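You operate a simulated robot arm through the tools that you are given. There is no shell and no other tool. Be economical: measure what you need, move in short steps, check, and stop when the job is done.

You run a simulated robot arm. Do the job below in one go: nothing can be reset, and whatever is moved stays where it is left.

TASK
Tidy the oak bench so that someone can sit on it.
Fine: clothes brush on the stool's shelf, candle holder on the sideboard, hat box pushed to the bench's stool-side end, its lid from the stool back on. Set down upright: candle holder.
Where things are to end (x, y in the base frame): candle holder within 6 cm of [-20, -103]; hat box within 5 cm of [57, -21].

The check looks at the end state, three seconds after you hand in, the way a careful person would. Anything else that was tipped, shoved, dropped, spilled or broken makes it a failure. Lids that push on must go on centred and level and be pressed home; caps that screw on are set level and turned clockwise until they are tight.

THE ROBOT
A 7-joint arm with a two-finger parallel gripper on a trunk, on a base that drives. Base frame: it is fixed to the floor where the robot stands at the start and does not move with it; the origin is under the middle of the robot, x ahead of it, y to its left, z up. Readings come in cm, rad, newtons and seconds.
With the tool pointing down near the work surface it reaches from about 16 to 48 cm from the robot's upright axis, wherever it stands. Its first joint turns from -2.897 to 2.897 rad. Places, roughly: shelf of the beech stool [60, 60, 40]; top of the oak sideboard [20, -110, 80]. Payload 1.57 kg.
The TCP is the grasp point between the finger pads, 3 cm short of the fingertips. In the tool frame z runs along the fingers and y along their closing line. The gripper opens to 8 cm. The fingers are 1.7 cm wide and 1.2 cm thick; the gripper's body (4 by 8.2 cm) begins 8 cm behind the TCP.
Orientation is that of the tool frame in the base frame, as a unit quaternion [w, x, y, z]. With the fingers straight down and closing along the base's y, the tool's x points along the base's -x, its y along +y and its z along -z.

THE INTERFACE
- The arm moves only by the tool nudge_tool. Its argument "rows" is a list of rows, each an object of numbers (a shift or turn left out is 0, a gripper value left out holds the last): "x", "y", "z": the shift along the tool's x, y, z in cm; "rx", "ry", "rz": the turn, a rotation vector about the tool's x, y, z in rad; "claw": the gripper command, from -1 (shut) to 1 (fully open), values between in proportion. In form: [{"x": .., "y": .., "z": .., "rx": .., "ry": .., "rz": .., "claw": ..}, ...]. A call has 1 to 20 rows; each row shifts and turns the commanded pose from where the row before left it, along the tool's axes as they then stand. Rows are played at 5 a second. More than 5 cm and 0.15 rad between two rows, or a gripper value outside its range, and nothing of the call is played. A pose out of reach is approached as far as the arm can. The call stops where the force on the tool passes 40 N (or 10 N more than at its start, if that is more) or the arm is blocked; 0.2 s more then pass. The fingers move at their own pace (about 7.2 cm/s each) and stop on an object; they squeeze with about 33 N. The grip force told is the motor's: it shows also when the fingers shut on nothing. Time passes only in rows, and 0.2 s behind the last, so rows that do not move let the fingers close. The reply holds the time, the measured pose of the TCP, the force on the tool along the base axes, the opening and the grip force, in the units named above and with some noise, with the torque about the TCP (base axes, N m) and any sound that the robot's microphone picked up, and new pictures: "show" is both (left out), scene, wrist or none.
- Cameras (640 x 400 px; columns grow to the right, rows downward): "scene" is now at [-4.12, 8.26, 137.01]; the picture's right is [-0.75, -0.66, 0.00], its down [-0.52, 0.59, -0.62] and it looks along [0.41, -0.46, -0.79] (base axes); focal length 214 px, centre (320, 200). "wrist" rides on the gripper at [7.2, -0.7, -12.2] in the tool frame; the picture's right is [0.09, 1.00, 0.00], its down [-0.84, 0.08, -0.54] and it looks along [-0.54, 0.05, 0.84] (tool axes); focal length 238 px, centre (320, 200). There is no depth. A picture from a camera that has moved, and an enlarged one, comes with that camera's place and axes in the base frame and with its lens.
- lift_body(by): slides the trunk up (or, below 0, down) by that many cm; the arm and the scene camera ride with it, the base frame stays. It gives what a move gives, with no picture.
- steer(legs): drives the robot by 1 to 6 legs, each [ahead, left, turn to the left] in cm, cm and rad, along the robot's own axes; the way and the turn of a leg run together, so that a leg with both is an arc; at most 150 cm and 3.142 rad a leg. The arm and the cameras ride along, it lands a little off, and it stops where it bumps. It gives what a move gives, and a new picture of the scene camera.
- aim_head(pan, tilt): turns the head with the scene camera to pan (to the left, within 1.501 rad either way) and tilt (down, from -0.506 to 1.204), counted from straight ahead of the robot. It gives what a move gives, and a new picture of the scene camera.
- close_up(camera, box): a new picture of the part [left, top, right, bottom] of that camera's present view, enlarged. It takes no simulated time.
- hand_in(): hands the job in; it is judged then, once.

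Work in short steps. Places have to be worked out from the pictures, the camera data and where the tool is seen: move nearer, look again, correct. Check each grasp and each placing, and mend what went wrong. You have 120 turns and 260 pictures in all, those below and enlarged ones among them. Open the gripper and draw the arm clear of the work before you hand the job in, unless the task says otherwise; then end with one line.

The tools are called after ">>>" as name(argument=value, ...) on one line, values as JSON. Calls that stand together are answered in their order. nudge_tool: Moves the arm, as the interface text tells. Its arguments: {"type":"object","properties":{"rows":{"type":"array","items":{"type":"object","properties":{"x":{"type":"number"},"y":{"type":"number"},"z":{"type":"number"},"rx":{"type":"number"},"ry":{"type":"number"},"rz":{"type":"number"},"claw":{"type":"number"}}}},"show":{"type":"string","enum":["both","scene","wrist","none"]}},"required":["rows"]} The other tools are called the same way: lift_body (by) slides the trunk up or down; steer (legs) drives the base; aim_head (pan, tilt) turns the head that bears the scene camera; close_up (camera, box) takes an enlarged picture of a part of a camera's view; hand_in () hands the job in.

At the start:

```text
time: 0.0
position: [44.37, -8.71, 109.58]
ee_rot: [0.0, 0.0, 1.0, 0.0]
force: [-0.3, 0.8, 0.4]
torque: [0.02, -0.01, 0.01]
finger_gap: 8.01
finger_force: 0.1
trunk travel left (down, up): [-5.0, 6.5]
robot x, y, heading: [0.11, -0.09, -0.002]
head pan, tilt: [-0.846, 0.904]
```

scene: 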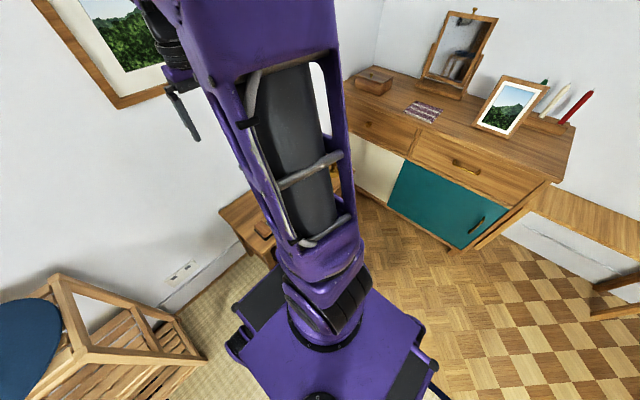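
wrist: 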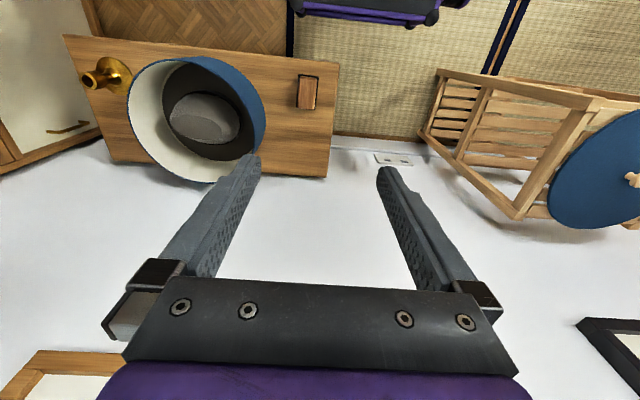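

The wrist picture shows the bench ahead and to the right with candle holder, open hat box and brush; the stool with the lid is to the left. I look around with the head.

>>> aim_head(pan=0.5, tilt=0.7)

>>> close_up(camera="wrist", box=[60, 0, 380, 200])

>>> close_up(camera="wrist", box=[400, 40, 640, 240])

```text
time: 1.5
position: [44.24, -8.64, 109.46]
ee_rot: [0.0, 0.0, 1.0, -0.001]
force: [-0.4, -0.7, 0.9]
torque: [-0.03, 0.0, -0.03]
finger_gap: 8.0
finger_force: 0.0
trunk travel left (down, up): [-5.0, 6.5]
robot x, y, heading: [0.03, -0.23, 0.003]
head pan, tilt: [0.499, 0.7]
camera scene: at [-1.65, 17.97, 138.65], right [0.48, -0.88, 0.0], down [-0.57, -0.31, -0.76], along [0.67, 0.37, -0.64], focal length 214 px, centre (320, 200)
```

scene: 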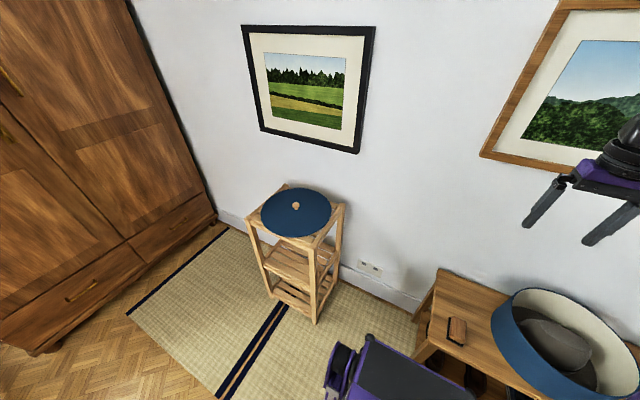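

```text
2.00 times, centred on (220, 100) of wrist
camera zoom: at [37.22, -9.34, 121.74], right [-0.09, 1.0, 0.0], down [0.84, 0.08, 0.54], along [0.54, 0.05, -0.84], focal length 477 px, centre (520, 400)
```

zoom: 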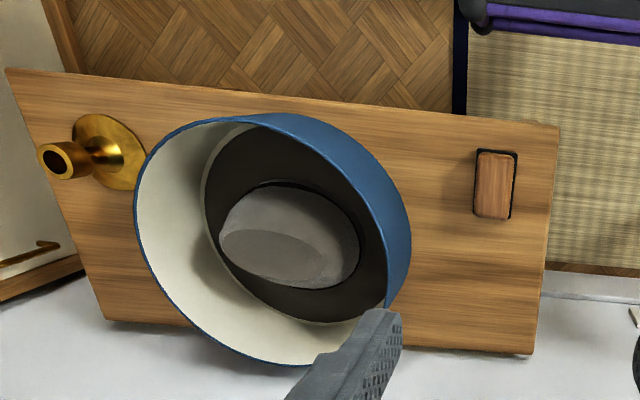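

```text
2.00 times, centred on (520, 140) of wrist
camera zoom: at [37.22, -9.34, 121.74], right [-0.09, 1.0, 0.0], down [0.84, 0.08, 0.54], along [0.54, 0.05, -0.84], focal length 477 px, centre (-80, 320)
```

zoom: 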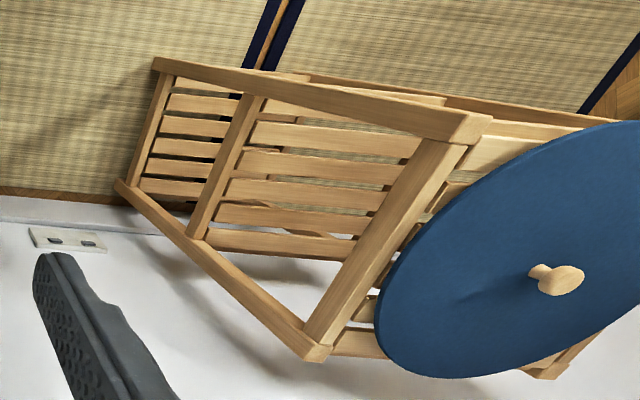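

>>> close_up(camera="scene", box=[220, 160, 380, 330])

>>> aim_head(pan=-0.35, tilt=0.75)

```text
2.35 times, centred on (300, 245) of scene
camera zoom: at [-1.65, 17.97, 138.65], right [0.48, -0.88, 0.0], down [-0.57, -0.31, -0.76], along [0.67, 0.37, -0.64], focal length 505 px, centre (367, 94)
```

zoom: 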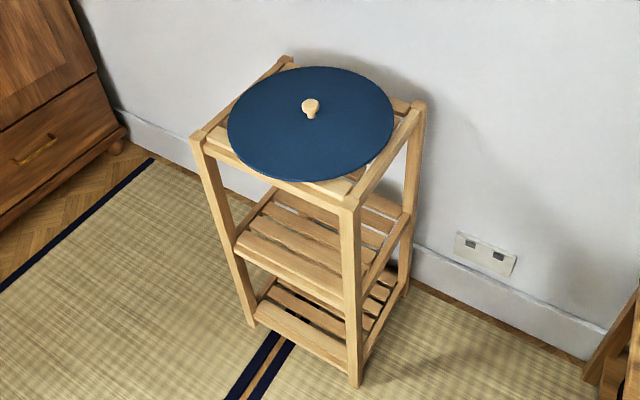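

```text
time: 2.7
position: [44.33, -8.68, 109.5]
ee_rot: [0.0, 0.001, 1.0, 0.0]
force: [-0.1, 0.3, -0.2]
torque: [-0.02, -0.01, -0.03]
finger_gap: 8.0
finger_force: 0.0
trunk travel left (down, up): [-5.0, 6.5]
robot x, y, heading: [0.13, -0.15, 0.003]
head pan, tilt: [-0.351, 0.75]
camera scene: at [-1.33, 11.07, 138.23], right [-0.34, -0.94, 0.0], down [-0.64, 0.23, -0.73], along [0.69, -0.25, -0.68], focal length 214 px, centre (320, 200)
```

scene: 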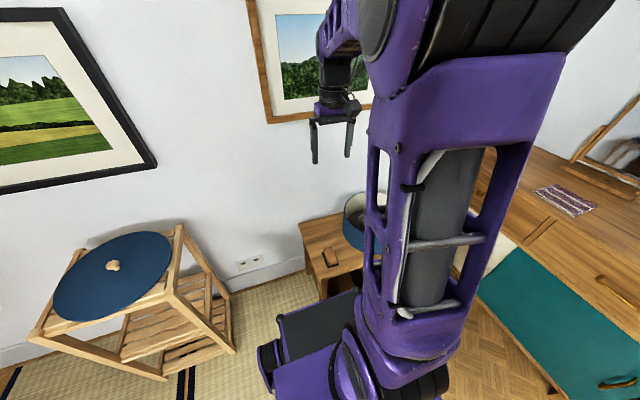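

The stool is axis-aligned (about x 42–72, y 45–79, top z≈71) with the lid on top and the shelf open toward me. I go down above the brush (about [49,-12]), tilting the tool forward so it can later reach under the stool's top.

>>> nudge_tool(rows=[{"z": 5}, {"z": 5}, {"z": 5}, {"z": 5}, {"z": 5}, {"z": 5}, {"z": 3, "y": -2}], show="wrist")

```text
time: 4.3
position: [44.27, -10.76, 76.68]
ee_rot: [0.0, 0.0, 1.0, 0.0]
force: [0.7, -0.1, 0.8]
torque: [-0.02, -0.03, 0.0]
finger_gap: 8.01
finger_force: 0.1
trunk travel left (down, up): [-5.0, 6.5]
robot x, y, heading: [-0.12, -0.03, -0.003]
head pan, tilt: [-0.351, 0.75]
camera wrist: at [37.26, -11.38, 88.78], right [-0.09, 1.0, 0.0], down [0.84, 0.08, 0.54], along [0.54, 0.05, -0.84], focal length 238 px, centre (320, 200)
```

wrist: 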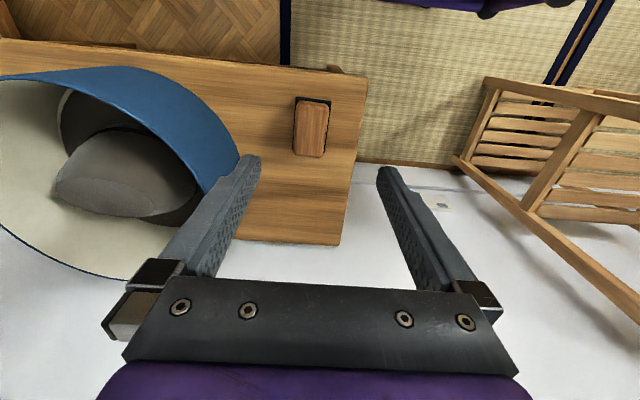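

>>> close_up(camera="wrist", box=[270, 70, 370, 180])

```text
3.64 times, centred on (320, 125) of wrist
camera zoom: at [37.26, -11.38, 88.78], right [-0.09, 1.0, 0.0], down [0.84, 0.08, 0.54], along [0.54, 0.05, -0.84], focal length 867 px, centre (320, 473)
```

zoom: 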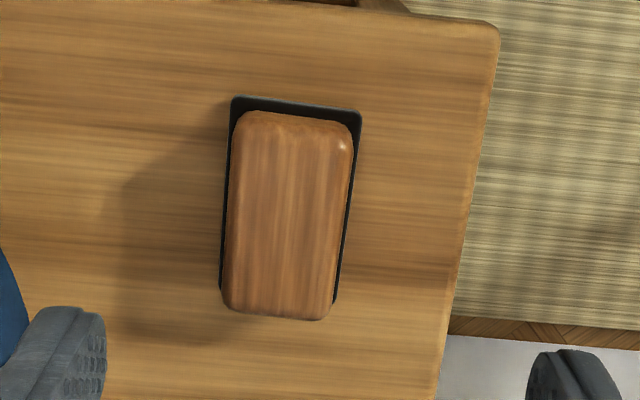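

The brush is axis-aligned at about [47.8,-11.8], bench top z≈48, brush top z≈53. I tilt 0.75 rad forward and hover over it.

>>> nudge_tool(rows=[{"ry": -0.125}, {"ry": -0.125}, {"ry": -0.125}, {"ry": -0.125}, {"ry": -0.125}, {"ry": -0.125}, {"x": 2.2, "z": 3.65, "y": -0.25}, {"x": 2.2, "z": 3.65, "y": -0.25}, {"x": 2.2, "z": 3.65, "y": -0.25}, {"x": 2.2, "z": 3.65, "y": -0.25}, {}], show="wrist")

```text
time: 6.7
position: [47.85, -11.68, 59.81]
ee_rot: [0.366, 0.0, 0.931, 0.0]
force: [0.2, 0.0, 0.2]
torque: [0.02, 0.01, 0.03]
finger_gap: 8.01
finger_force: 0.1
trunk travel left (down, up): [-5.0, 6.5]
robot x, y, heading: [0.18, 0.25, 0.002]
head pan, tilt: [-0.351, 0.75]
camera wrist: at [34.38, -12.37, 63.82], right [-0.07, 1.0, -0.06], down [0.24, 0.08, 0.97], along [0.97, 0.05, -0.25], focal length 238 px, centre (320, 200)
```

wrist: 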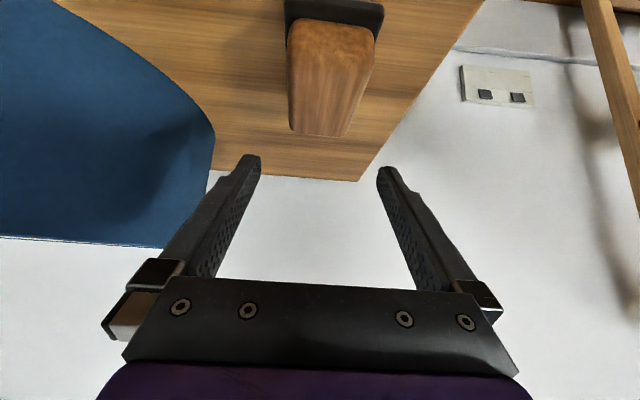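

>>> nudge_tool(rows=[{"x": 1.9, "z": 2.0}, {"x": 1.9, "z": 2.0}, {"x": 1.85, "z": 2.05}, {}], show="wrist")

```text
time: 7.5
position: [47.52, -11.8, 52.71]
ee_rot: [0.37, 0.0, 0.929, 0.0]
force: [-14.9, 1.6, 23.9]
torque: [0.05, 0.05, -0.04]
finger_gap: 8.01
finger_force: 0.1
trunk travel left (down, up): [-5.0, 6.5]
robot x, y, heading: [-0.11, 0.03, 0.004]
head pan, tilt: [-0.351, 0.75]
stopped in row 3: the force on the tool passed its limit at 91 N (the readings are from after the stop); the commanded pose is now the measured one
camera wrist: at [34.2, -12.38, 56.65], right [-0.07, 1.0, -0.06], down [0.23, 0.08, 0.97], along [0.97, 0.05, -0.24], focal length 238 px, centre (320, 200)
```

wrist: 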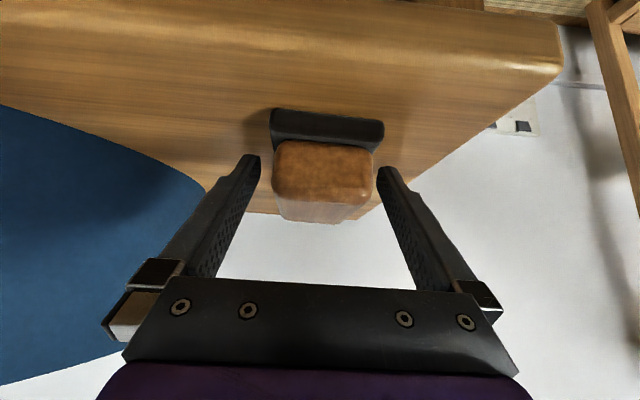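

A contact came at z 52.7, probably fingertips on the bench (bench ~49.5). I raise 0.4 cm and close on the brush.

>>> nudge_tool(rows=[{"x": -0.3, "z": -0.3}, {"claw": -1}, {}, {}, {}, {}], show="wrist")

```text
time: 8.9
position: [47.78, -11.69, 53.07]
ee_rot: [0.37, 0.0, 0.929, 0.0]
force: [0.0, 0.6, 0.1]
torque: [0.0, 0.02, 0.02]
finger_gap: 5.42
finger_force: 32.6
trunk travel left (down, up): [-5.0, 6.5]
robot x, y, heading: [-0.16, -0.06, 0.005]
head pan, tilt: [-0.351, 0.75]
camera wrist: at [34.32, -12.38, 56.9], right [-0.07, 1.0, -0.06], down [0.24, 0.08, 0.97], along [0.97, 0.05, -0.24], focal length 238 px, centre (320, 200)
```

wrist: 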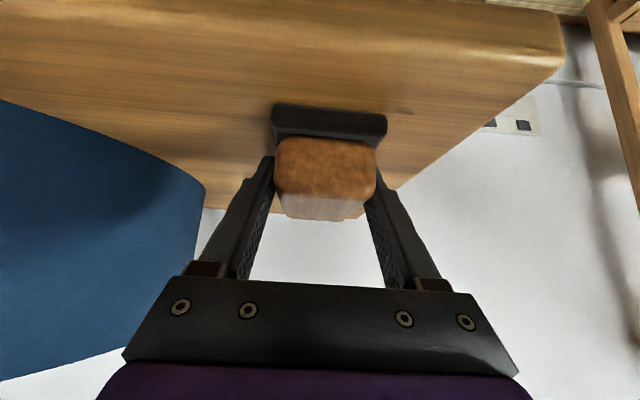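

Brush is gripped (5.4 cm). I lift it straight up 25 cm, then retract toward the robot.

>>> nudge_tool(rows=[{"x": -2.84, "z": -3.05}, {"x": -2.84, "z": -3.05}, {"x": -2.84, "z": -3.05}, {"x": -2.84, "z": -3.05}, {"x": -2.84, "z": -3.05}, {"x": -2.84, "z": -3.05}, {"x": 3, "z": -2.8}, {"x": 3, "z": -2.8}, {"x": 3, "z": -2.8}, {}], show="both")

```text
time: 11.1
position: [38.3, -13.91, 76.35]
ee_rot: [0.369, -0.001, 0.929, 0.001]
force: [0.6, 0.1, -0.4]
torque: [-0.01, -0.02, 0.02]
finger_gap: 5.39
finger_force: 32.9
out of reach, approached as far as the arm can: row 8, 9
trunk travel left (down, up): [-5.0, 6.5]
robot x, y, heading: [-0.35, -0.28, 0.002]
head pan, tilt: [-0.351, 0.75]
camera scene: at [-1.32, 11.06, 138.23], right [-0.34, -0.94, 0.0], down [-0.64, 0.23, -0.73], along [0.69, -0.25, -0.68], focal length 214 px, centre (320, 200)
camera wrist: at [24.84, -14.53, 80.31], right [-0.07, 1.0, -0.06], down [0.24, 0.08, 0.97], along [0.97, 0.05, -0.24], focal length 238 px, centre (320, 200)
```

scene: 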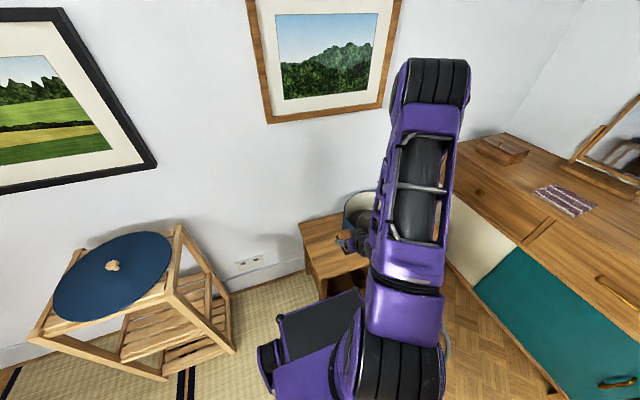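
wrist: 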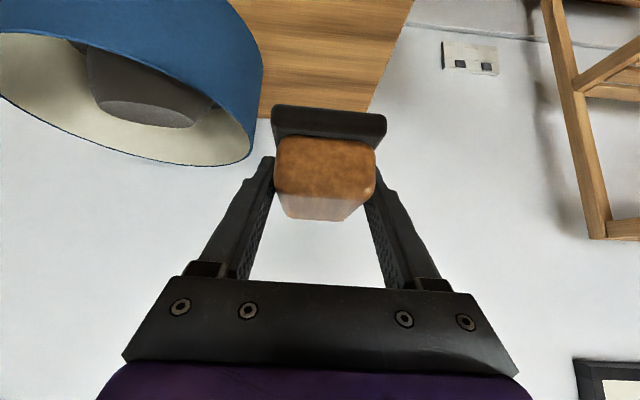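

Minimum radius at this tilt is about 40 cm, so I will use the base for part of the insertion. I back off and drive left so the brush lines up with the stool's middle.

>>> steer(legs=[[-14, 0, 0], [0, 76, 0]])

>>> aim_head(pan=-0.2, tilt=0.9)

```text
time: 19.8
position: [24.22, 62.76, 76.35]
ee_rot: [0.368, -0.004, 0.93, 0.003]
force: [0.0, 0.8, -1.4]
torque: [0.0, 0.02, 0.0]
finger_gap: 5.37
finger_force: 33.7
trunk travel left (down, up): [-5.0, 6.5]
robot x, y, heading: [-14.17, 76.18, 0.004]
head pan, tilt: [-0.351, 0.75]
camera scene: at [-15.62, 87.45, 138.23], right [-0.34, -0.94, 0.0], down [-0.64, 0.23, -0.73], along [0.69, -0.25, -0.68], focal length 214 px, centre (320, 200)
```

scene: 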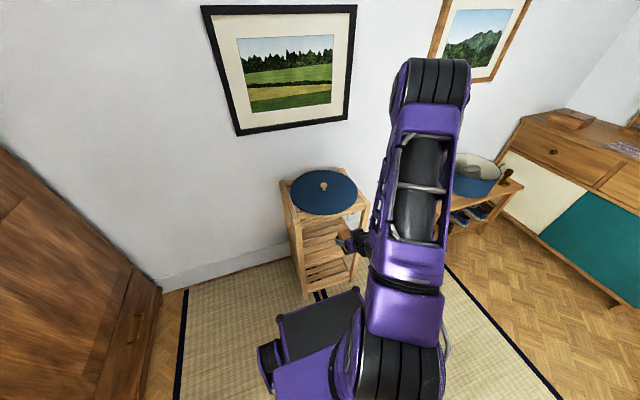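

```text
time: 20.5
position: [24.23, 62.85, 76.48]
ee_rot: [0.37, -0.003, 0.929, 0.001]
force: [-0.3, 0.4, -1.6]
torque: [0.01, -0.03, 0.02]
finger_gap: 5.41
finger_force: 32.7
trunk travel left (down, up): [-5.0, 6.5]
robot x, y, heading: [-14.23, 76.85, 0.005]
head pan, tilt: [-0.201, 0.901]
camera scene: at [-16.01, 88.78, 137.04], right [-0.19, -0.98, 0.0], down [-0.77, 0.15, -0.62], along [0.61, -0.12, -0.78], focal length 214 px, centre (320, 200)
```

scene: 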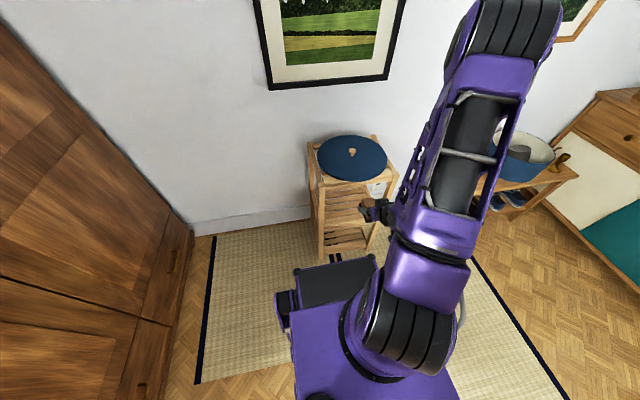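

Lower the brush in front of the shelf opening (TCP z≈50) and view from both cameras.

>>> nudge_tool(rows=[{"x": 2.95, "z": 3.17}, {"x": 2.95, "z": 3.17}, {"x": 2.95, "z": 3.17}, {"x": 2.95, "z": 3.17}, {"x": 2.95, "z": 3.17}, {"x": 2.95, "z": 3.17}, {}], show="both")

```text
time: 21.8
position: [24.52, 62.8, 52.74]
ee_rot: [0.37, -0.002, 0.929, 0.003]
force: [-3.3, 3.0, 58.8]
torque: [0.1, 8.33, -0.28]
finger_gap: 5.37
finger_force: 33.3
trunk travel left (down, up): [-5.0, 6.5]
robot x, y, heading: [-14.66, 76.93, 0.004]
head pan, tilt: [-0.201, 0.901]
stopped in row 6: the force on the tool passed its limit at 312 N (the readings are from after the stop); the commanded pose is now the measured one
camera scene: at [-16.02, 88.79, 137.05], right [-0.19, -0.98, 0.0], down [-0.77, 0.15, -0.62], along [0.61, -0.12, -0.78], focal length 214 px, centre (320, 200)
camera wrist: at [10.97, 62.03, 56.74], right [-0.07, 1.0, -0.06], down [0.23, 0.08, 0.97], along [0.97, 0.05, -0.24], focal length 238 px, centre (320, 200)
```

scene: 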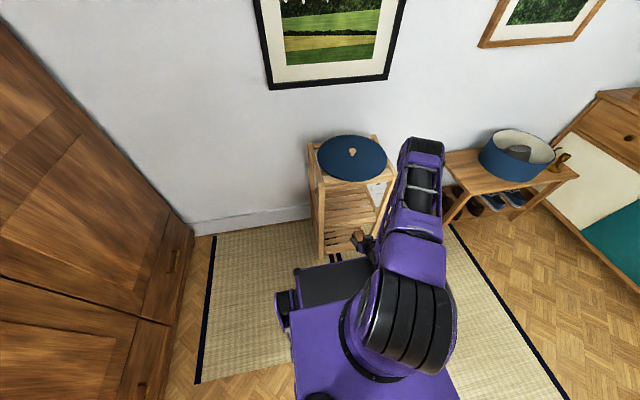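
wrist: 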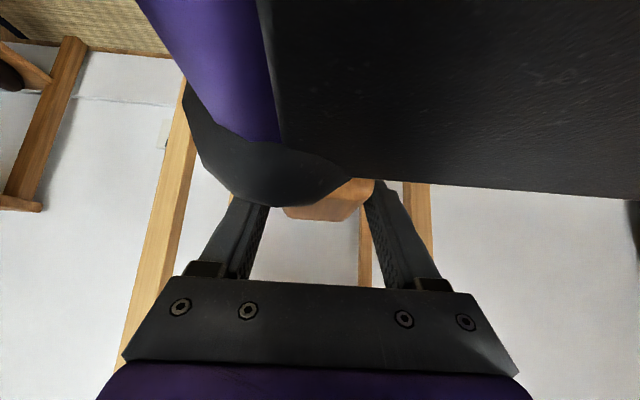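

The hand's rear met the robot's own base front, so at low height the tool must stay further out. I raise first.

>>> nudge_tool(rows=[{"x": -2.73, "z": -2.93}, {"x": -2.73, "z": -2.93}, {"x": -2.73, "z": -2.93}, {"x": -2.73, "z": -2.93}, {}], show="wrist")

>>> steer(legs=[[-16, -9, 0]])

```text
time: 23.0
position: [24.25, 62.83, 68.79]
ee_rot: [0.37, -0.002, 0.929, 0.002]
force: [1.1, 0.2, -0.6]
torque: [0.0, -0.02, -0.01]
finger_gap: 5.4
finger_force: 32.5
trunk travel left (down, up): [-5.0, 6.5]
robot x, y, heading: [-13.89, 76.27, 0.006]
head pan, tilt: [-0.201, 0.901]
camera wrist: at [10.82, 62.01, 72.65], right [-0.07, 1.0, -0.06], down [0.24, 0.08, 0.97], along [0.97, 0.05, -0.24], focal length 238 px, centre (320, 200)
```

wrist: 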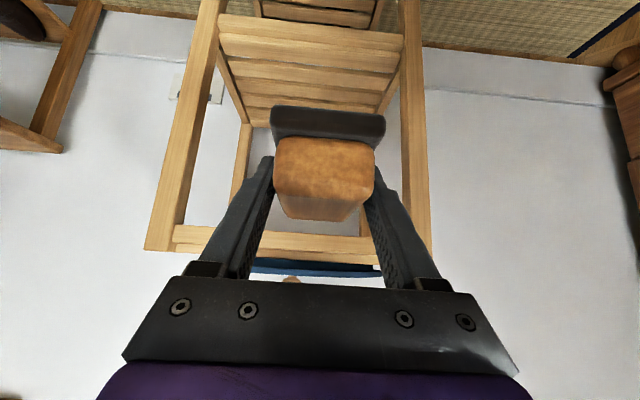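

```text
time: 24.6
position: [8.32, 53.53, 68.7]
ee_rot: [0.369, -0.001, 0.929, 0.001]
force: [0.7, -1.7, -1.5]
torque: [-0.02, 0.04, 0.01]
finger_gap: 5.41
finger_force: 32.4
trunk travel left (down, up): [-5.0, 6.5]
robot x, y, heading: [-30.15, 67.49, 0.004]
head pan, tilt: [-0.201, 0.901]
camera scene: at [-32.0, 79.72, 137.04], right [-0.2, -0.98, 0.0], down [-0.77, 0.15, -0.62], along [0.61, -0.12, -0.78], focal length 214 px, centre (320, 200)
```

scene: 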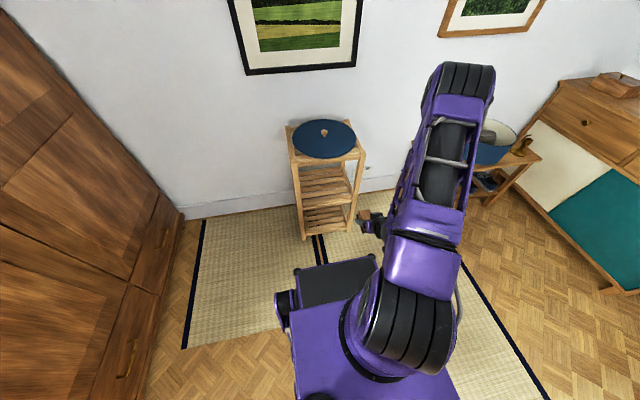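

The shelf opening seems to be y≈47–75, shelf surface z≈40. I extend the arm out to 50 cm ahead, centred at y≈62, and lower to z≈47.5, clear of the base.

>>> nudge_tool(rows=[{"x": -2.8, "z": 2.6, "y": 3}, {"x": -2.8, "z": 2.6, "y": 3}, {"x": -2.8, "z": 2.6, "y": 2.7}, {"x": 2.9, "z": 3.12}, {"x": 2.9, "z": 3.12}, {"x": 2.9, "z": 3.12}, {"x": 2.9, "z": 3.12}, {"x": 2.9, "z": 3.12}, {}], show="both")

```text
time: 26.6
position: [19.89, 62.36, 47.46]
ee_rot: [0.369, -0.002, 0.929, 0.002]
force: [-0.4, -0.4, -1.6]
torque: [-0.01, 0.02, -0.02]
finger_gap: 5.39
finger_force: 33.2
trunk travel left (down, up): [-5.0, 6.5]
robot x, y, heading: [-30.06, 67.2, -0.0]
head pan, tilt: [-0.201, 0.901]
camera scene: at [-32.0, 79.72, 137.04], right [-0.2, -0.98, 0.0], down [-0.77, 0.15, -0.62], along [0.61, -0.12, -0.78], focal length 214 px, centre (320, 200)
camera wrist: at [6.36, 61.65, 51.41], right [-0.07, 1.0, -0.06], down [0.24, 0.08, 0.97], along [0.97, 0.05, -0.24], focal length 238 px, centre (320, 200)
```

scene: 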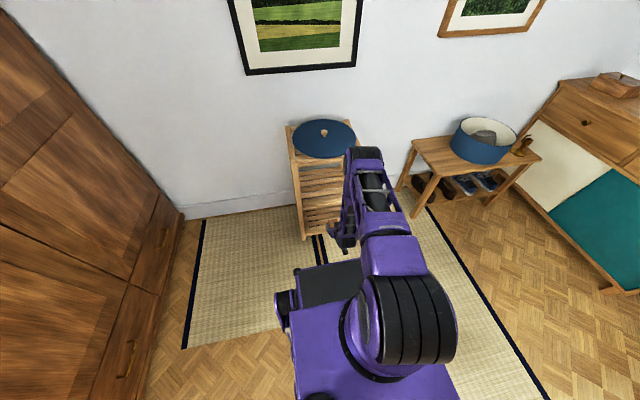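
wrist: 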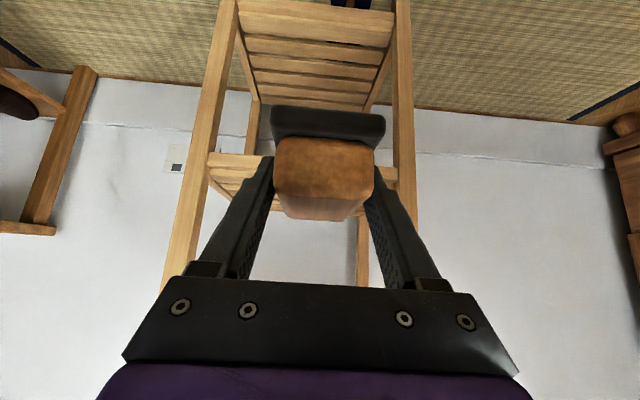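

The brush is centred on the shelf opening with about 4 cm clearance over the shelf. Driving ahead to insert it.

>>> steer(legs=[[18, 0, 0]])

>>> nudge_tool(rows=[{}], show="wrist")

```text
time: 28.1
position: [37.96, 62.5, 47.64]
ee_rot: [0.37, -0.002, 0.929, 0.002]
force: [0.3, 1.0, -1.0]
torque: [0.01, -0.02, -0.04]
finger_gap: 5.41
finger_force: 32.6
trunk travel left (down, up): [-5.0, 6.5]
robot x, y, heading: [-12.13, 67.24, 0.004]
head pan, tilt: [-0.201, 0.901]
camera scene: at [-13.96, 79.8, 137.04], right [-0.19, -0.98, 0.0], down [-0.77, 0.15, -0.62], along [0.61, -0.12, -0.78], focal length 214 px, centre (320, 200)
```

scene: 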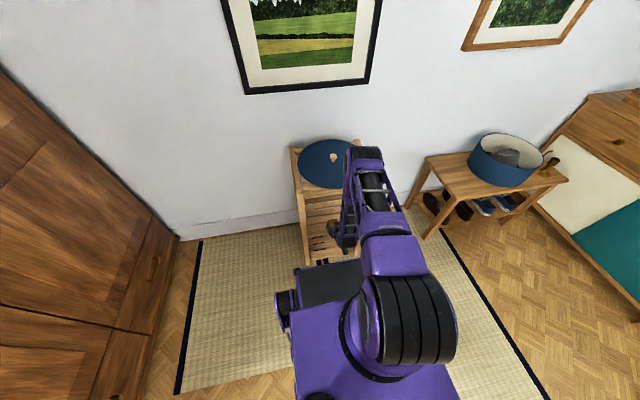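

```text
time: 28.5
position: [37.95, 62.43, 47.5]
ee_rot: [0.369, -0.001, 0.929, 0.001]
force: [0.3, 0.3, -1.8]
torque: [0.02, 0.03, -0.01]
finger_gap: 5.38
finger_force: 33.1
trunk travel left (down, up): [-5.0, 6.5]
robot x, y, heading: [-12.11, 67.48, 0.002]
head pan, tilt: [-0.201, 0.901]
camera wrist: at [24.41, 61.75, 51.44], right [-0.07, 1.0, -0.06], down [0.24, 0.08, 0.97], along [0.97, 0.05, -0.24], focal length 238 px, centre (320, 200)
```

wrist: 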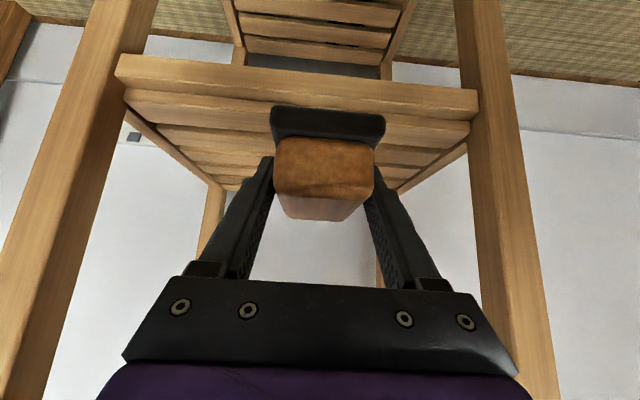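

Clear; drive 12 cm more so the brush is well over the shelf.

>>> steer(legs=[[12.5, 0, 0]])

>>> nudge_tool(rows=[{}], show="wrist")

```text
time: 29.7
position: [50.28, 62.54, 47.53]
ee_rot: [0.37, -0.002, 0.929, 0.002]
force: [0.4, -0.3, -0.1]
torque: [0.0, -0.01, 0.04]
finger_gap: 5.39
finger_force: 33.6
trunk travel left (down, up): [-5.0, 6.5]
robot x, y, heading: [0.17, 67.47, 0.003]
head pan, tilt: [-0.201, 0.901]
camera scene: at [-1.57, 79.86, 137.04], right [-0.19, -0.98, 0.0], down [-0.77, 0.15, -0.62], along [0.61, -0.12, -0.78], focal length 214 px, centre (320, 200)
```

scene: 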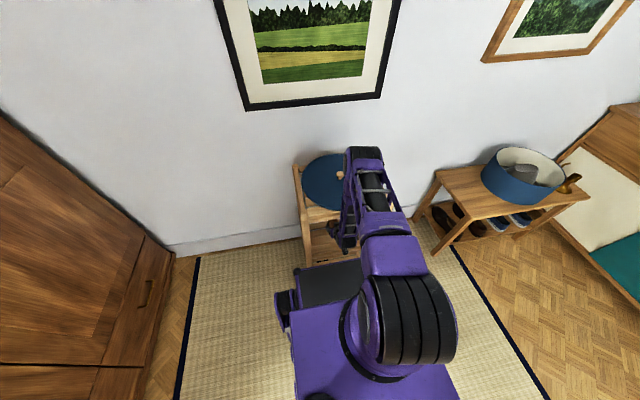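

```text
time: 30.1
position: [50.24, 62.53, 47.47]
ee_rot: [0.37, -0.001, 0.929, 0.001]
force: [-0.6, -0.7, -1.3]
torque: [0.02, 0.01, 0.01]
finger_gap: 5.41
finger_force: 32.9
trunk travel left (down, up): [-5.0, 6.5]
robot x, y, heading: [0.44, 67.72, 0.006]
head pan, tilt: [-0.201, 0.901]
camera wrist: at [36.81, 61.83, 51.44], right [-0.07, 1.0, -0.06], down [0.24, 0.08, 0.97], along [0.97, 0.05, -0.24], focal length 238 px, centre (320, 200)
```

wrist: 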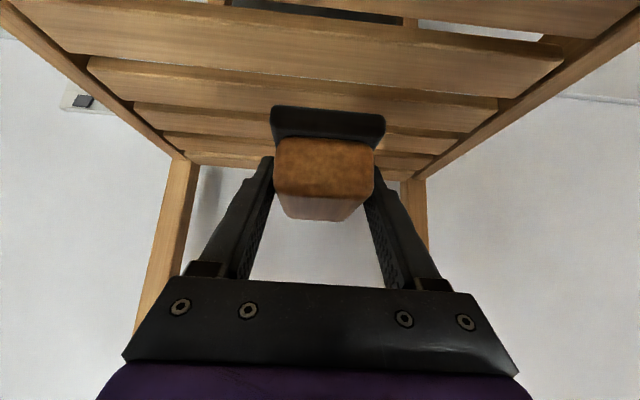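

>>> nudge_tool(rows=[{"x": 0.55, "z": 0.59}, {"x": 0.55, "z": 0.59}, {"x": 0.55, "z": 0.59}, {"x": 0.55, "z": 0.59}, {"x": 0.27, "z": 0.29}, {"x": 0.27, "z": 0.29}, {}], show="wrist")

```text
time: 31.7
position: [50.35, 62.56, 43.59]
ee_rot: [0.369, -0.002, 0.929, 0.002]
force: [0.4, 0.1, -0.3]
torque: [0.03, -0.01, 0.01]
finger_gap: 5.39
finger_force: 33.3
trunk travel left (down, up): [-5.0, 6.5]
robot x, y, heading: [0.32, 67.52, 0.012]
head pan, tilt: [-0.201, 0.901]
camera wrist: at [36.87, 61.84, 47.43], right [-0.07, 1.0, -0.06], down [0.24, 0.08, 0.97], along [0.97, 0.05, -0.24], focal length 238 px, centre (320, 200)
```

wrist: 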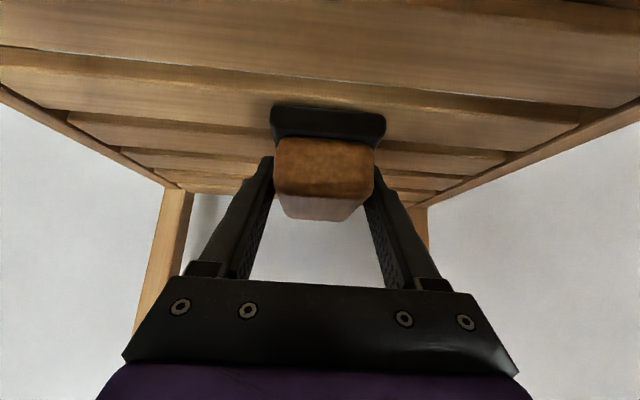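

Still free. I keep lowering in 0.4 cm steps.

>>> nudge_tool(rows=[{"x": 0.27, "z": 0.29}, {"x": 0.27, "z": 0.29}, {"x": 0.27, "z": 0.29}, {"x": 0.27, "z": 0.29}, {}], show="wrist")

```text
time: 32.5
position: [50.51, 62.51, 42.85]
ee_rot: [0.374, -0.002, 0.928, 0.001]
force: [-7.9, 1.6, 20.9]
torque: [-0.25, 0.51, -0.23]
finger_gap: 5.41
finger_force: 32.9
trunk travel left (down, up): [-5.0, 6.5]
robot x, y, heading: [0.33, 67.33, 0.002]
head pan, tilt: [-0.201, 0.901]
stopped in row 4: the force on the tool passed its limit at 46 N (the readings are from after the stop); the commanded pose is now the measured one
camera wrist: at [37.02, 61.81, 46.54], right [-0.07, 1.0, -0.06], down [0.23, 0.08, 0.97], along [0.97, 0.05, -0.23], focal length 238 px, centre (320, 200)
```

wrist: 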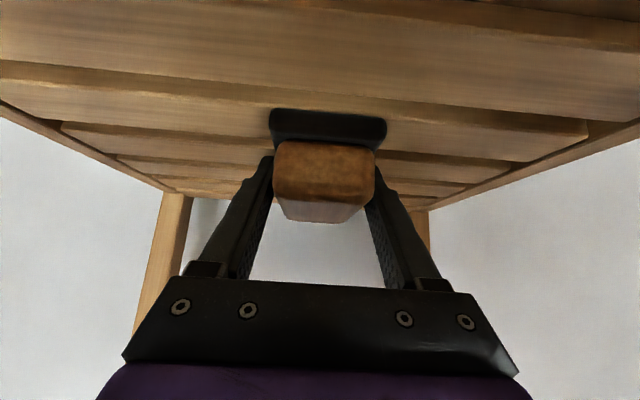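

The brush is on the shelf. Relieve slightly, release, and withdraw along the tool axis a bit.

>>> nudge_tool(rows=[{"x": -0.14, "z": -0.14}, {"claw": 1}, {}, {}, {"z": -2}, {"z": -2}, {"z": -2}, {}], show="wrist")

```text
time: 34.3
position: [47.13, 62.49, 47.58]
ee_rot: [0.383, -0.002, 0.924, 0.001]
force: [1.8, -0.8, -2.0]
torque: [0.0, -0.04, 0.02]
finger_gap: 7.99
finger_force: 0.1
trunk travel left (down, up): [-5.0, 6.5]
robot x, y, heading: [0.16, 68.12, 0.005]
head pan, tilt: [-0.201, 0.901]
stopped in row 8: the force on the tool passed its limit at 44 N (the readings are from after the stop); the commanded pose is now the measured one
camera wrist: at [33.63, 61.8, 51.1], right [-0.07, 1.0, -0.06], down [0.21, 0.08, 0.97], along [0.98, 0.05, -0.22], focal length 238 px, centre (320, 200)
```

wrist: 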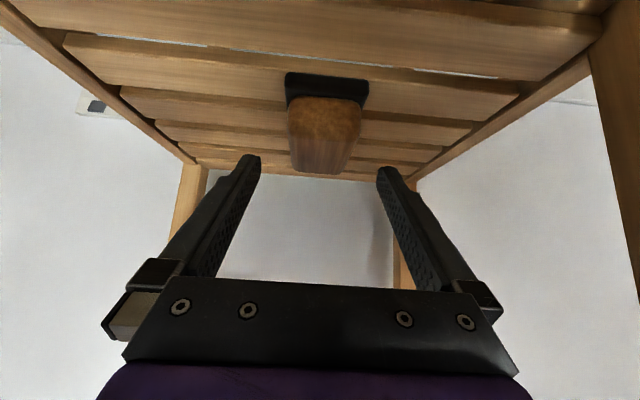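

The brush stands on the shelf, clear of the fingers. The hand brushed something (likely my own base), so I simply drive back with the arm still.

>>> steer(legs=[[-25, 0, 0]])

>>> nudge_tool(rows=[{}], show="wrist")

```text
time: 36.1
position: [22.28, 62.37, 47.52]
ee_rot: [0.383, -0.001, 0.924, 0.0]
force: [5.0, 0.3, 2.2]
torque: [-0.03, 0.63, -0.06]
finger_gap: 8.02
finger_force: 0.1
trunk travel left (down, up): [-5.0, 6.5]
robot x, y, heading: [-24.69, 67.47, 0.009]
head pan, tilt: [-0.201, 0.901]
camera scene: at [-26.49, 79.73, 137.04], right [-0.19, -0.98, 0.0], down [-0.77, 0.15, -0.62], along [0.61, -0.12, -0.78], focal length 214 px, centre (320, 200)
```

scene: 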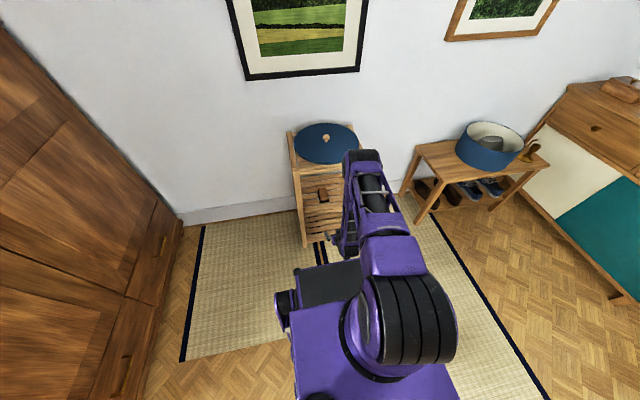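

```text
time: 36.5
position: [22.35, 62.39, 47.58]
ee_rot: [0.382, -0.002, 0.924, 0.001]
force: [0.1, -0.5, 0.0]
torque: [0.0, 0.04, 0.02]
finger_gap: 7.99
finger_force: 0.2
trunk travel left (down, up): [-5.0, 6.5]
robot x, y, heading: [-24.88, 67.45, 0.006]
head pan, tilt: [-0.201, 0.901]
camera wrist: at [8.72, 61.67, 51.11], right [-0.07, 1.0, -0.06], down [0.21, 0.08, 0.97], along [0.98, 0.05, -0.21], focal length 238 px, centre (320, 200)
```

wrist: 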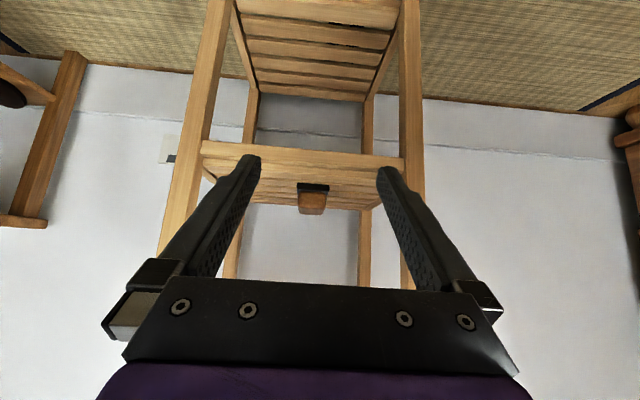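

Brush placed. Now raise the arm and turn the tool back to straight down, then drive toward the bench's other end to see the candle holder.

>>> nudge_tool(rows=[{"x": -3, "z": -3}, {"x": -3, "z": -3}, {"x": -3, "z": -3}, {"x": -3, "z": -3}, {"x": -3, "z": -3}, {"x": -3, "z": -3}, {"x": -3, "z": -3}, {"x": -3, "z": -3}, {"ry": 0.1307}, {"ry": 0.1307}, {"ry": 0.1307}, {"ry": 0.1307}, {"ry": 0.1307}, {"ry": 0.1307}, {}], show="none")

>>> steer(legs=[[0, -105, 0], [15, 0, 0]])

>>> nudge_tool(rows=[{}], show="wrist")

```text
time: 39.7
position: [22.32, 62.45, 81.54]
ee_rot: [-0.001, -0.003, 1.0, 0.0]
force: [-0.5, 0.6, 0.2]
torque: [-0.03, 0.03, 0.0]
finger_gap: 8.0
finger_force: 0.1
trunk travel left (down, up): [-5.0, 6.5]
robot x, y, heading: [-24.97, 67.43, 0.003]
head pan, tilt: [-0.201, 0.901]
```

```text
time: 51.0
position: [38.2, -41.64, 81.5]
ee_rot: [-0.001, -0.006, 1.0, 0.0]
force: [0.1, 0.3, -0.1]
torque: [0.01, -0.01, -0.01]
finger_gap: 7.99
finger_force: 0.1
trunk travel left (down, up): [-5.0, 6.5]
robot x, y, heading: [-8.69, -37.29, 0.015]
head pan, tilt: [-0.201, 0.901]
camera scene: at [-10.77, -24.74, 137.04], right [-0.19, -0.98, 0.0], down [-0.77, 0.15, -0.62], along [0.61, -0.12, -0.78], focal length 214 px, centre (320, 200)
```

scene: 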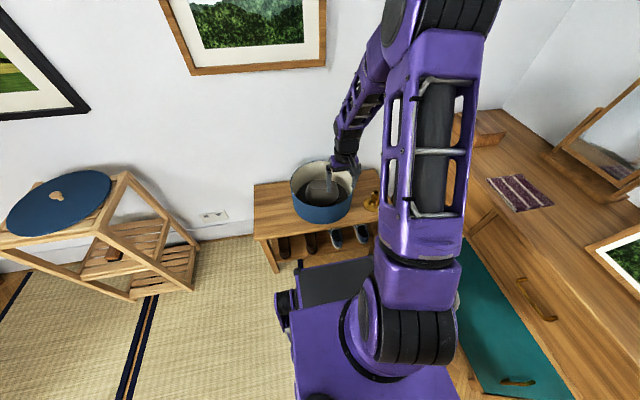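

```text
time: 51.4
position: [38.18, -41.65, 81.46]
ee_rot: [-0.001, -0.006, 1.0, 0.0]
force: [0.3, -1.1, -0.8]
torque: [0.0, -0.01, -0.04]
finger_gap: 8.0
finger_force: 0.0
trunk travel left (down, up): [-5.0, 6.5]
robot x, y, heading: [-8.98, -36.96, 0.01]
head pan, tilt: [-0.201, 0.901]
camera wrist: at [31.18, -42.44, 93.69], right [-0.1, 0.99, 0.0], down [0.84, 0.09, 0.54], along [0.54, 0.06, -0.84], focal length 238 px, centre (320, 200)
```

wrist: 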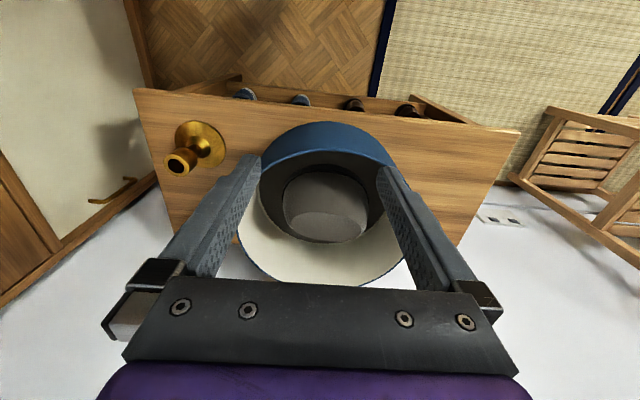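

The candle holder stands at about [49.3,-63.7], on the bench's far end. I drive so it's within tool-down reach.

>>> steer(legs=[[12, -12, -0.01]])

>>> nudge_tool(rows=[{"x": 1.0, "y": -4}, {"x": 1.0, "y": -4}, {}], show="wrist")

```text
time: 53.2
position: [50.25, -53.96, 81.46]
ee_rot: [-0.001, -0.001, 1.0, 0.0]
force: [0.3, -0.5, -0.6]
torque: [0.0, -0.03, -0.01]
finger_gap: 8.01
finger_force: 0.0
trunk travel left (down, up): [-5.0, 6.5]
robot x, y, heading: [3.11, -48.73, 0.001]
head pan, tilt: [-0.201, 0.901]
camera scene: at [1.39, -36.54, 137.04], right [-0.2, -0.98, 0.0], down [-0.77, 0.15, -0.62], along [0.61, -0.12, -0.78], focal length 214 px, centre (320, 200)
```

scene: 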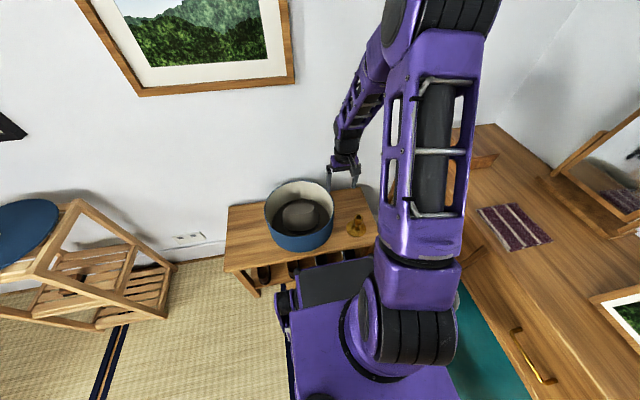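

```text
time: 54.0
position: [48.37, -61.88, 81.55]
ee_rot: [-0.001, -0.001, 1.0, 0.0]
force: [-0.3, -0.4, -0.2]
torque: [-0.02, -0.01, 0.0]
finger_gap: 8.0
finger_force: 0.0
trunk travel left (down, up): [-5.0, 6.5]
robot x, y, heading: [3.05, -48.87, 0.004]
head pan, tilt: [-0.201, 0.901]
camera wrist: at [41.24, -62.62, 93.68], right [-0.1, 1.0, 0.0], down [0.84, 0.08, 0.54], along [0.54, 0.05, -0.84], focal length 238 px, centre (320, 200)
```

wrist: 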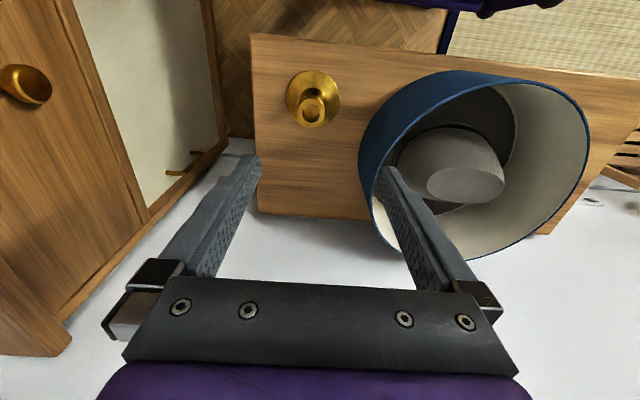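

>>> close_up(camera="wrist", box=[260, 50, 380, 150])

```text
4.00 times, centred on (320, 100) of wrist
camera zoom: at [41.24, -62.62, 93.68], right [-0.1, 1.0, 0.0], down [0.84, 0.08, 0.54], along [0.54, 0.05, -0.84], focal length 953 px, centre (320, 600)
```

zoom: 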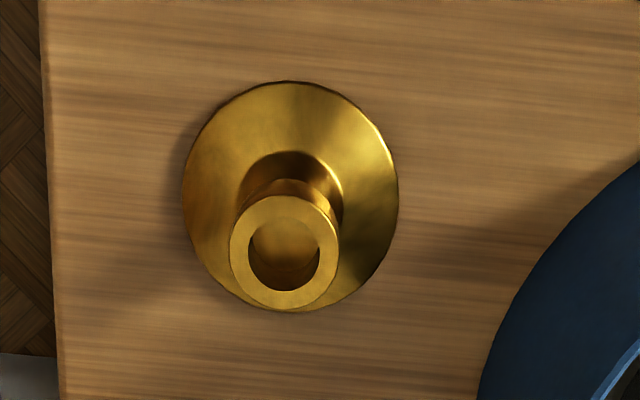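

Candle holder: centre [48.9,-63.2], cup top z≈60, cup ∅≈3.7. I move above it, gripper half open to stay clear of the hat box, and descend partway.

>>> nudge_tool(rows=[{"x": -0.5, "y": -1.3, "claw": 0.5}, {"z": 4}, {"z": 4}, {"z": 4}, {"z": 4}, {}], show="wrist")

```text
time: 55.4
position: [48.8, -63.27, 65.35]
ee_rot: [0.0, -0.003, 1.0, 0.0]
force: [0.0, -0.7, 0.3]
torque: [0.0, 0.01, 0.01]
finger_gap: 6.01
finger_force: 0.0
trunk travel left (down, up): [-5.0, 6.5]
robot x, y, heading: [3.3, -48.67, 0.0]
head pan, tilt: [-0.201, 0.901]
camera wrist: at [41.69, -63.92, 77.57], right [-0.09, 1.0, 0.0], down [0.84, 0.08, 0.54], along [0.54, 0.05, -0.84], focal length 238 px, centre (320, 200)
```

wrist: 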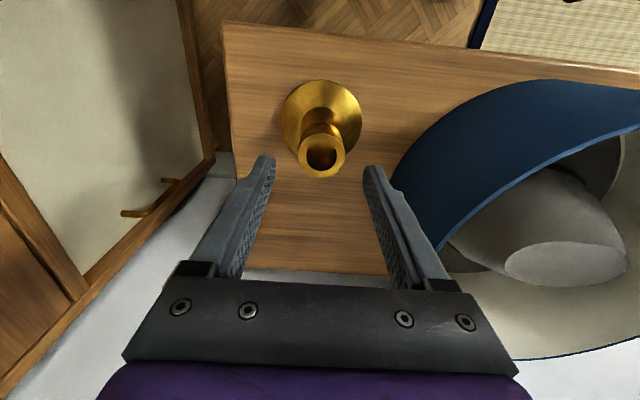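

>>> nudge_tool(rows=[{"z": 2.5}, {"z": 2.5}, {"z": 2.2}, {}, {"claw": -1}, {}, {}, {}], show="wrist")

```text
time: 57.2
position: [48.72, -63.39, 58.24]
ee_rot: [-0.001, -0.002, 1.0, -0.001]
force: [0.0, 1.0, 0.4]
torque: [-0.02, -0.11, 0.01]
finger_gap: 3.9
finger_force: 33.0
trunk travel left (down, up): [-5.0, 6.5]
robot x, y, heading: [3.07, -48.96, -0.0]
head pan, tilt: [-0.201, 0.901]
camera wrist: at [41.69, -63.99, 70.45], right [-0.09, 1.0, 0.0], down [0.84, 0.08, 0.54], along [0.54, 0.05, -0.84], focal length 238 px, centre (320, 200)
```

wrist: 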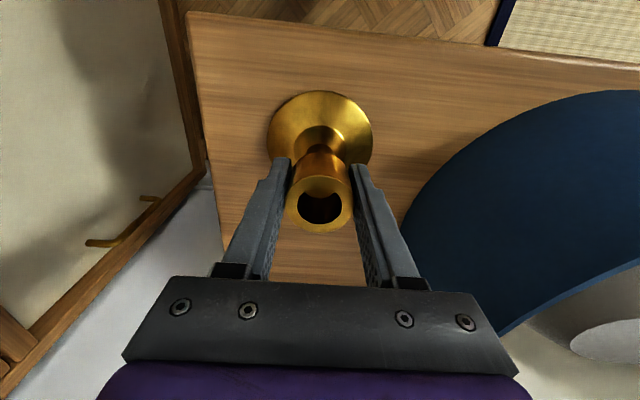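

Gripped (3.9 cm). Lift it high, then back away from the bench.

>>> nudge_tool(rows=[{"z": -2}, {"z": -4}, {"z": -5}, {"z": -5}, {"z": -5}, {"z": -5}, {"z": -5}, {"z": -5}, {"z": -5}, {"z": -4}, {}], show="wrist")

>>> steer(legs=[[-23, 15, 0]])

```text
time: 59.6
position: [48.64, -63.33, 103.45]
ee_rot: [-0.001, -0.002, 1.0, -0.001]
force: [0.7, 0.4, -4.4]
torque: [0.02, 0.01, -0.02]
finger_gap: 3.87
finger_force: 33.1
trunk travel left (down, up): [-5.0, 6.5]
robot x, y, heading: [3.35, -49.04, 0.004]
head pan, tilt: [-0.201, 0.901]
camera wrist: at [41.7, -63.95, 115.56], right [-0.1, 1.0, 0.0], down [0.84, 0.08, 0.54], along [0.54, 0.05, -0.84], focal length 238 px, centre (320, 200)
```

wrist: 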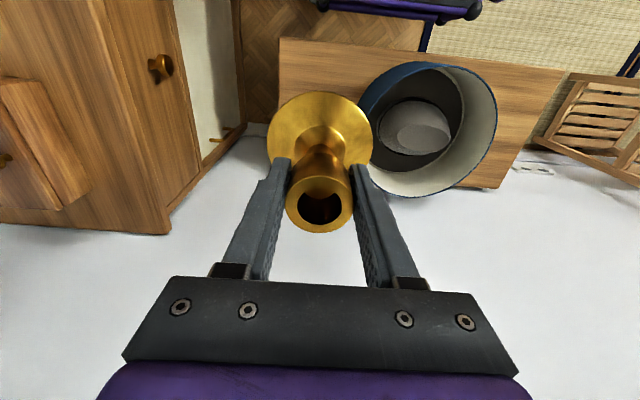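

```text
time: 61.7
position: [25.7, -48.33, 103.27]
ee_rot: [-0.001, -0.002, 1.0, 0.0]
force: [0.2, 0.1, -4.6]
torque: [0.03, 0.02, 0.03]
finger_gap: 3.86
finger_force: 33.3
trunk travel left (down, up): [-5.0, 6.5]
robot x, y, heading: [-20.11, -33.79, 0.007]
head pan, tilt: [-0.201, 0.901]
camera scene: at [-21.59, -21.6, 137.04], right [-0.2, -0.98, 0.0], down [-0.77, 0.15, -0.62], along [0.61, -0.12, -0.78], focal length 214 px, centre (320, 200)
```

scene: 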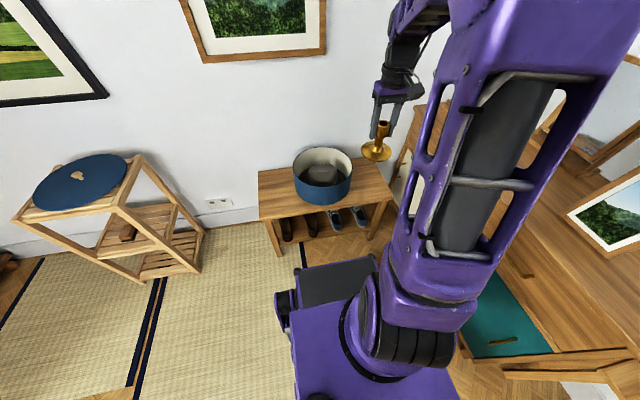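

Now sweep the arm clockwise so it points right, toward the sideboard.

>>> nudge_tool(rows=[{"x": 1.616, "y": -4.37, "rz": 0.0973}, {"x": 1.616, "y": -4.37, "rz": 0.0973}, {"x": 1.616, "y": -4.37, "rz": 0.0973}, {"x": 1.616, "y": -4.37, "rz": 0.0973}, {"x": 1.616, "y": -4.37, "rz": 0.0973}, {"x": 1.616, "y": -4.37, "rz": 0.0973}, {"x": 1.616, "y": -4.37, "rz": 0.0973}, {"x": 1.616, "y": -4.37, "rz": 0.0973}, {"x": 1.616, "y": -4.37, "rz": 0.0973}, {"x": 1.616, "y": -4.37, "rz": 0.0973}, {"x": 1.616, "y": -4.37, "rz": 0.0973}, {"x": 1.616, "y": -4.37, "rz": 0.0973}, {"x": 1.616, "y": -4.37, "rz": 0.0973}, {}], show="wrist")

>>> aim_head(pan=-1.35, tilt=0.6)

```text
time: 64.7
position: [-19.85, -82.06, 103.37]
ee_rot: [0.0, 0.59, 0.807, 0.0]
force: [0.2, -0.5, -4.0]
torque: [0.03, -0.02, 0.02]
finger_gap: 3.84
finger_force: 33.1
trunk travel left (down, up): [-5.0, 6.5]
robot x, y, heading: [-20.47, -34.21, 0.002]
head pan, tilt: [-0.201, 0.901]
camera wrist: at [-22.55, -75.36, 115.52], right [0.92, 0.39, 0.0], down [0.33, -0.77, 0.54], along [0.21, -0.5, -0.84], focal length 238 px, centre (320, 200)
```

wrist: 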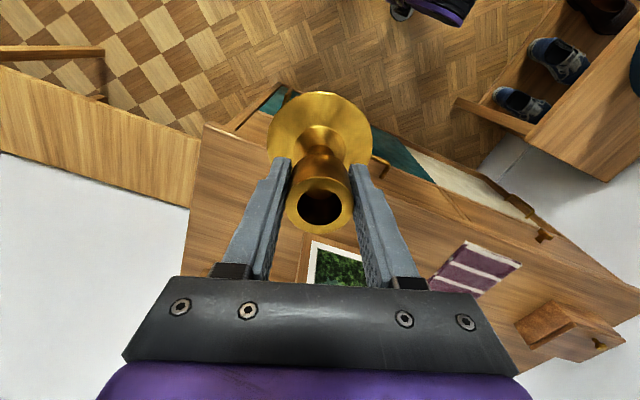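

```text
time: 66.1
position: [-19.83, -81.93, 103.33]
ee_rot: [-0.001, 0.59, 0.808, 0.0]
force: [0.5, 0.9, -4.5]
torque: [-0.04, -0.01, -0.03]
finger_gap: 3.85
finger_force: 33.6
trunk travel left (down, up): [-5.0, 6.5]
robot x, y, heading: [-19.99, -34.02, 0.002]
head pan, tilt: [-1.349, 0.6]
camera scene: at [-27.04, -28.75, 139.52], right [-0.97, -0.22, 0.0], down [-0.13, 0.55, -0.82], along [0.18, -0.8, -0.57], focal length 214 px, centre (320, 200)
```

scene: 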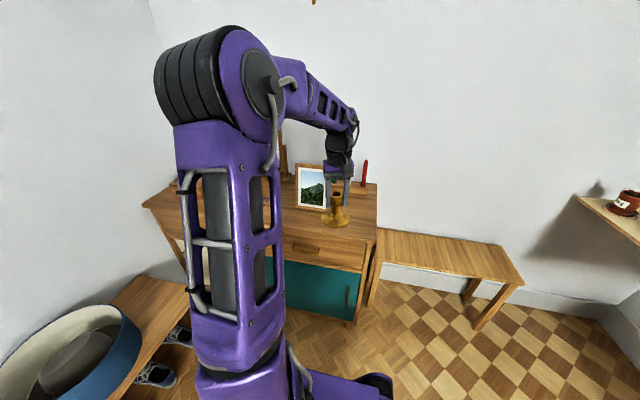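

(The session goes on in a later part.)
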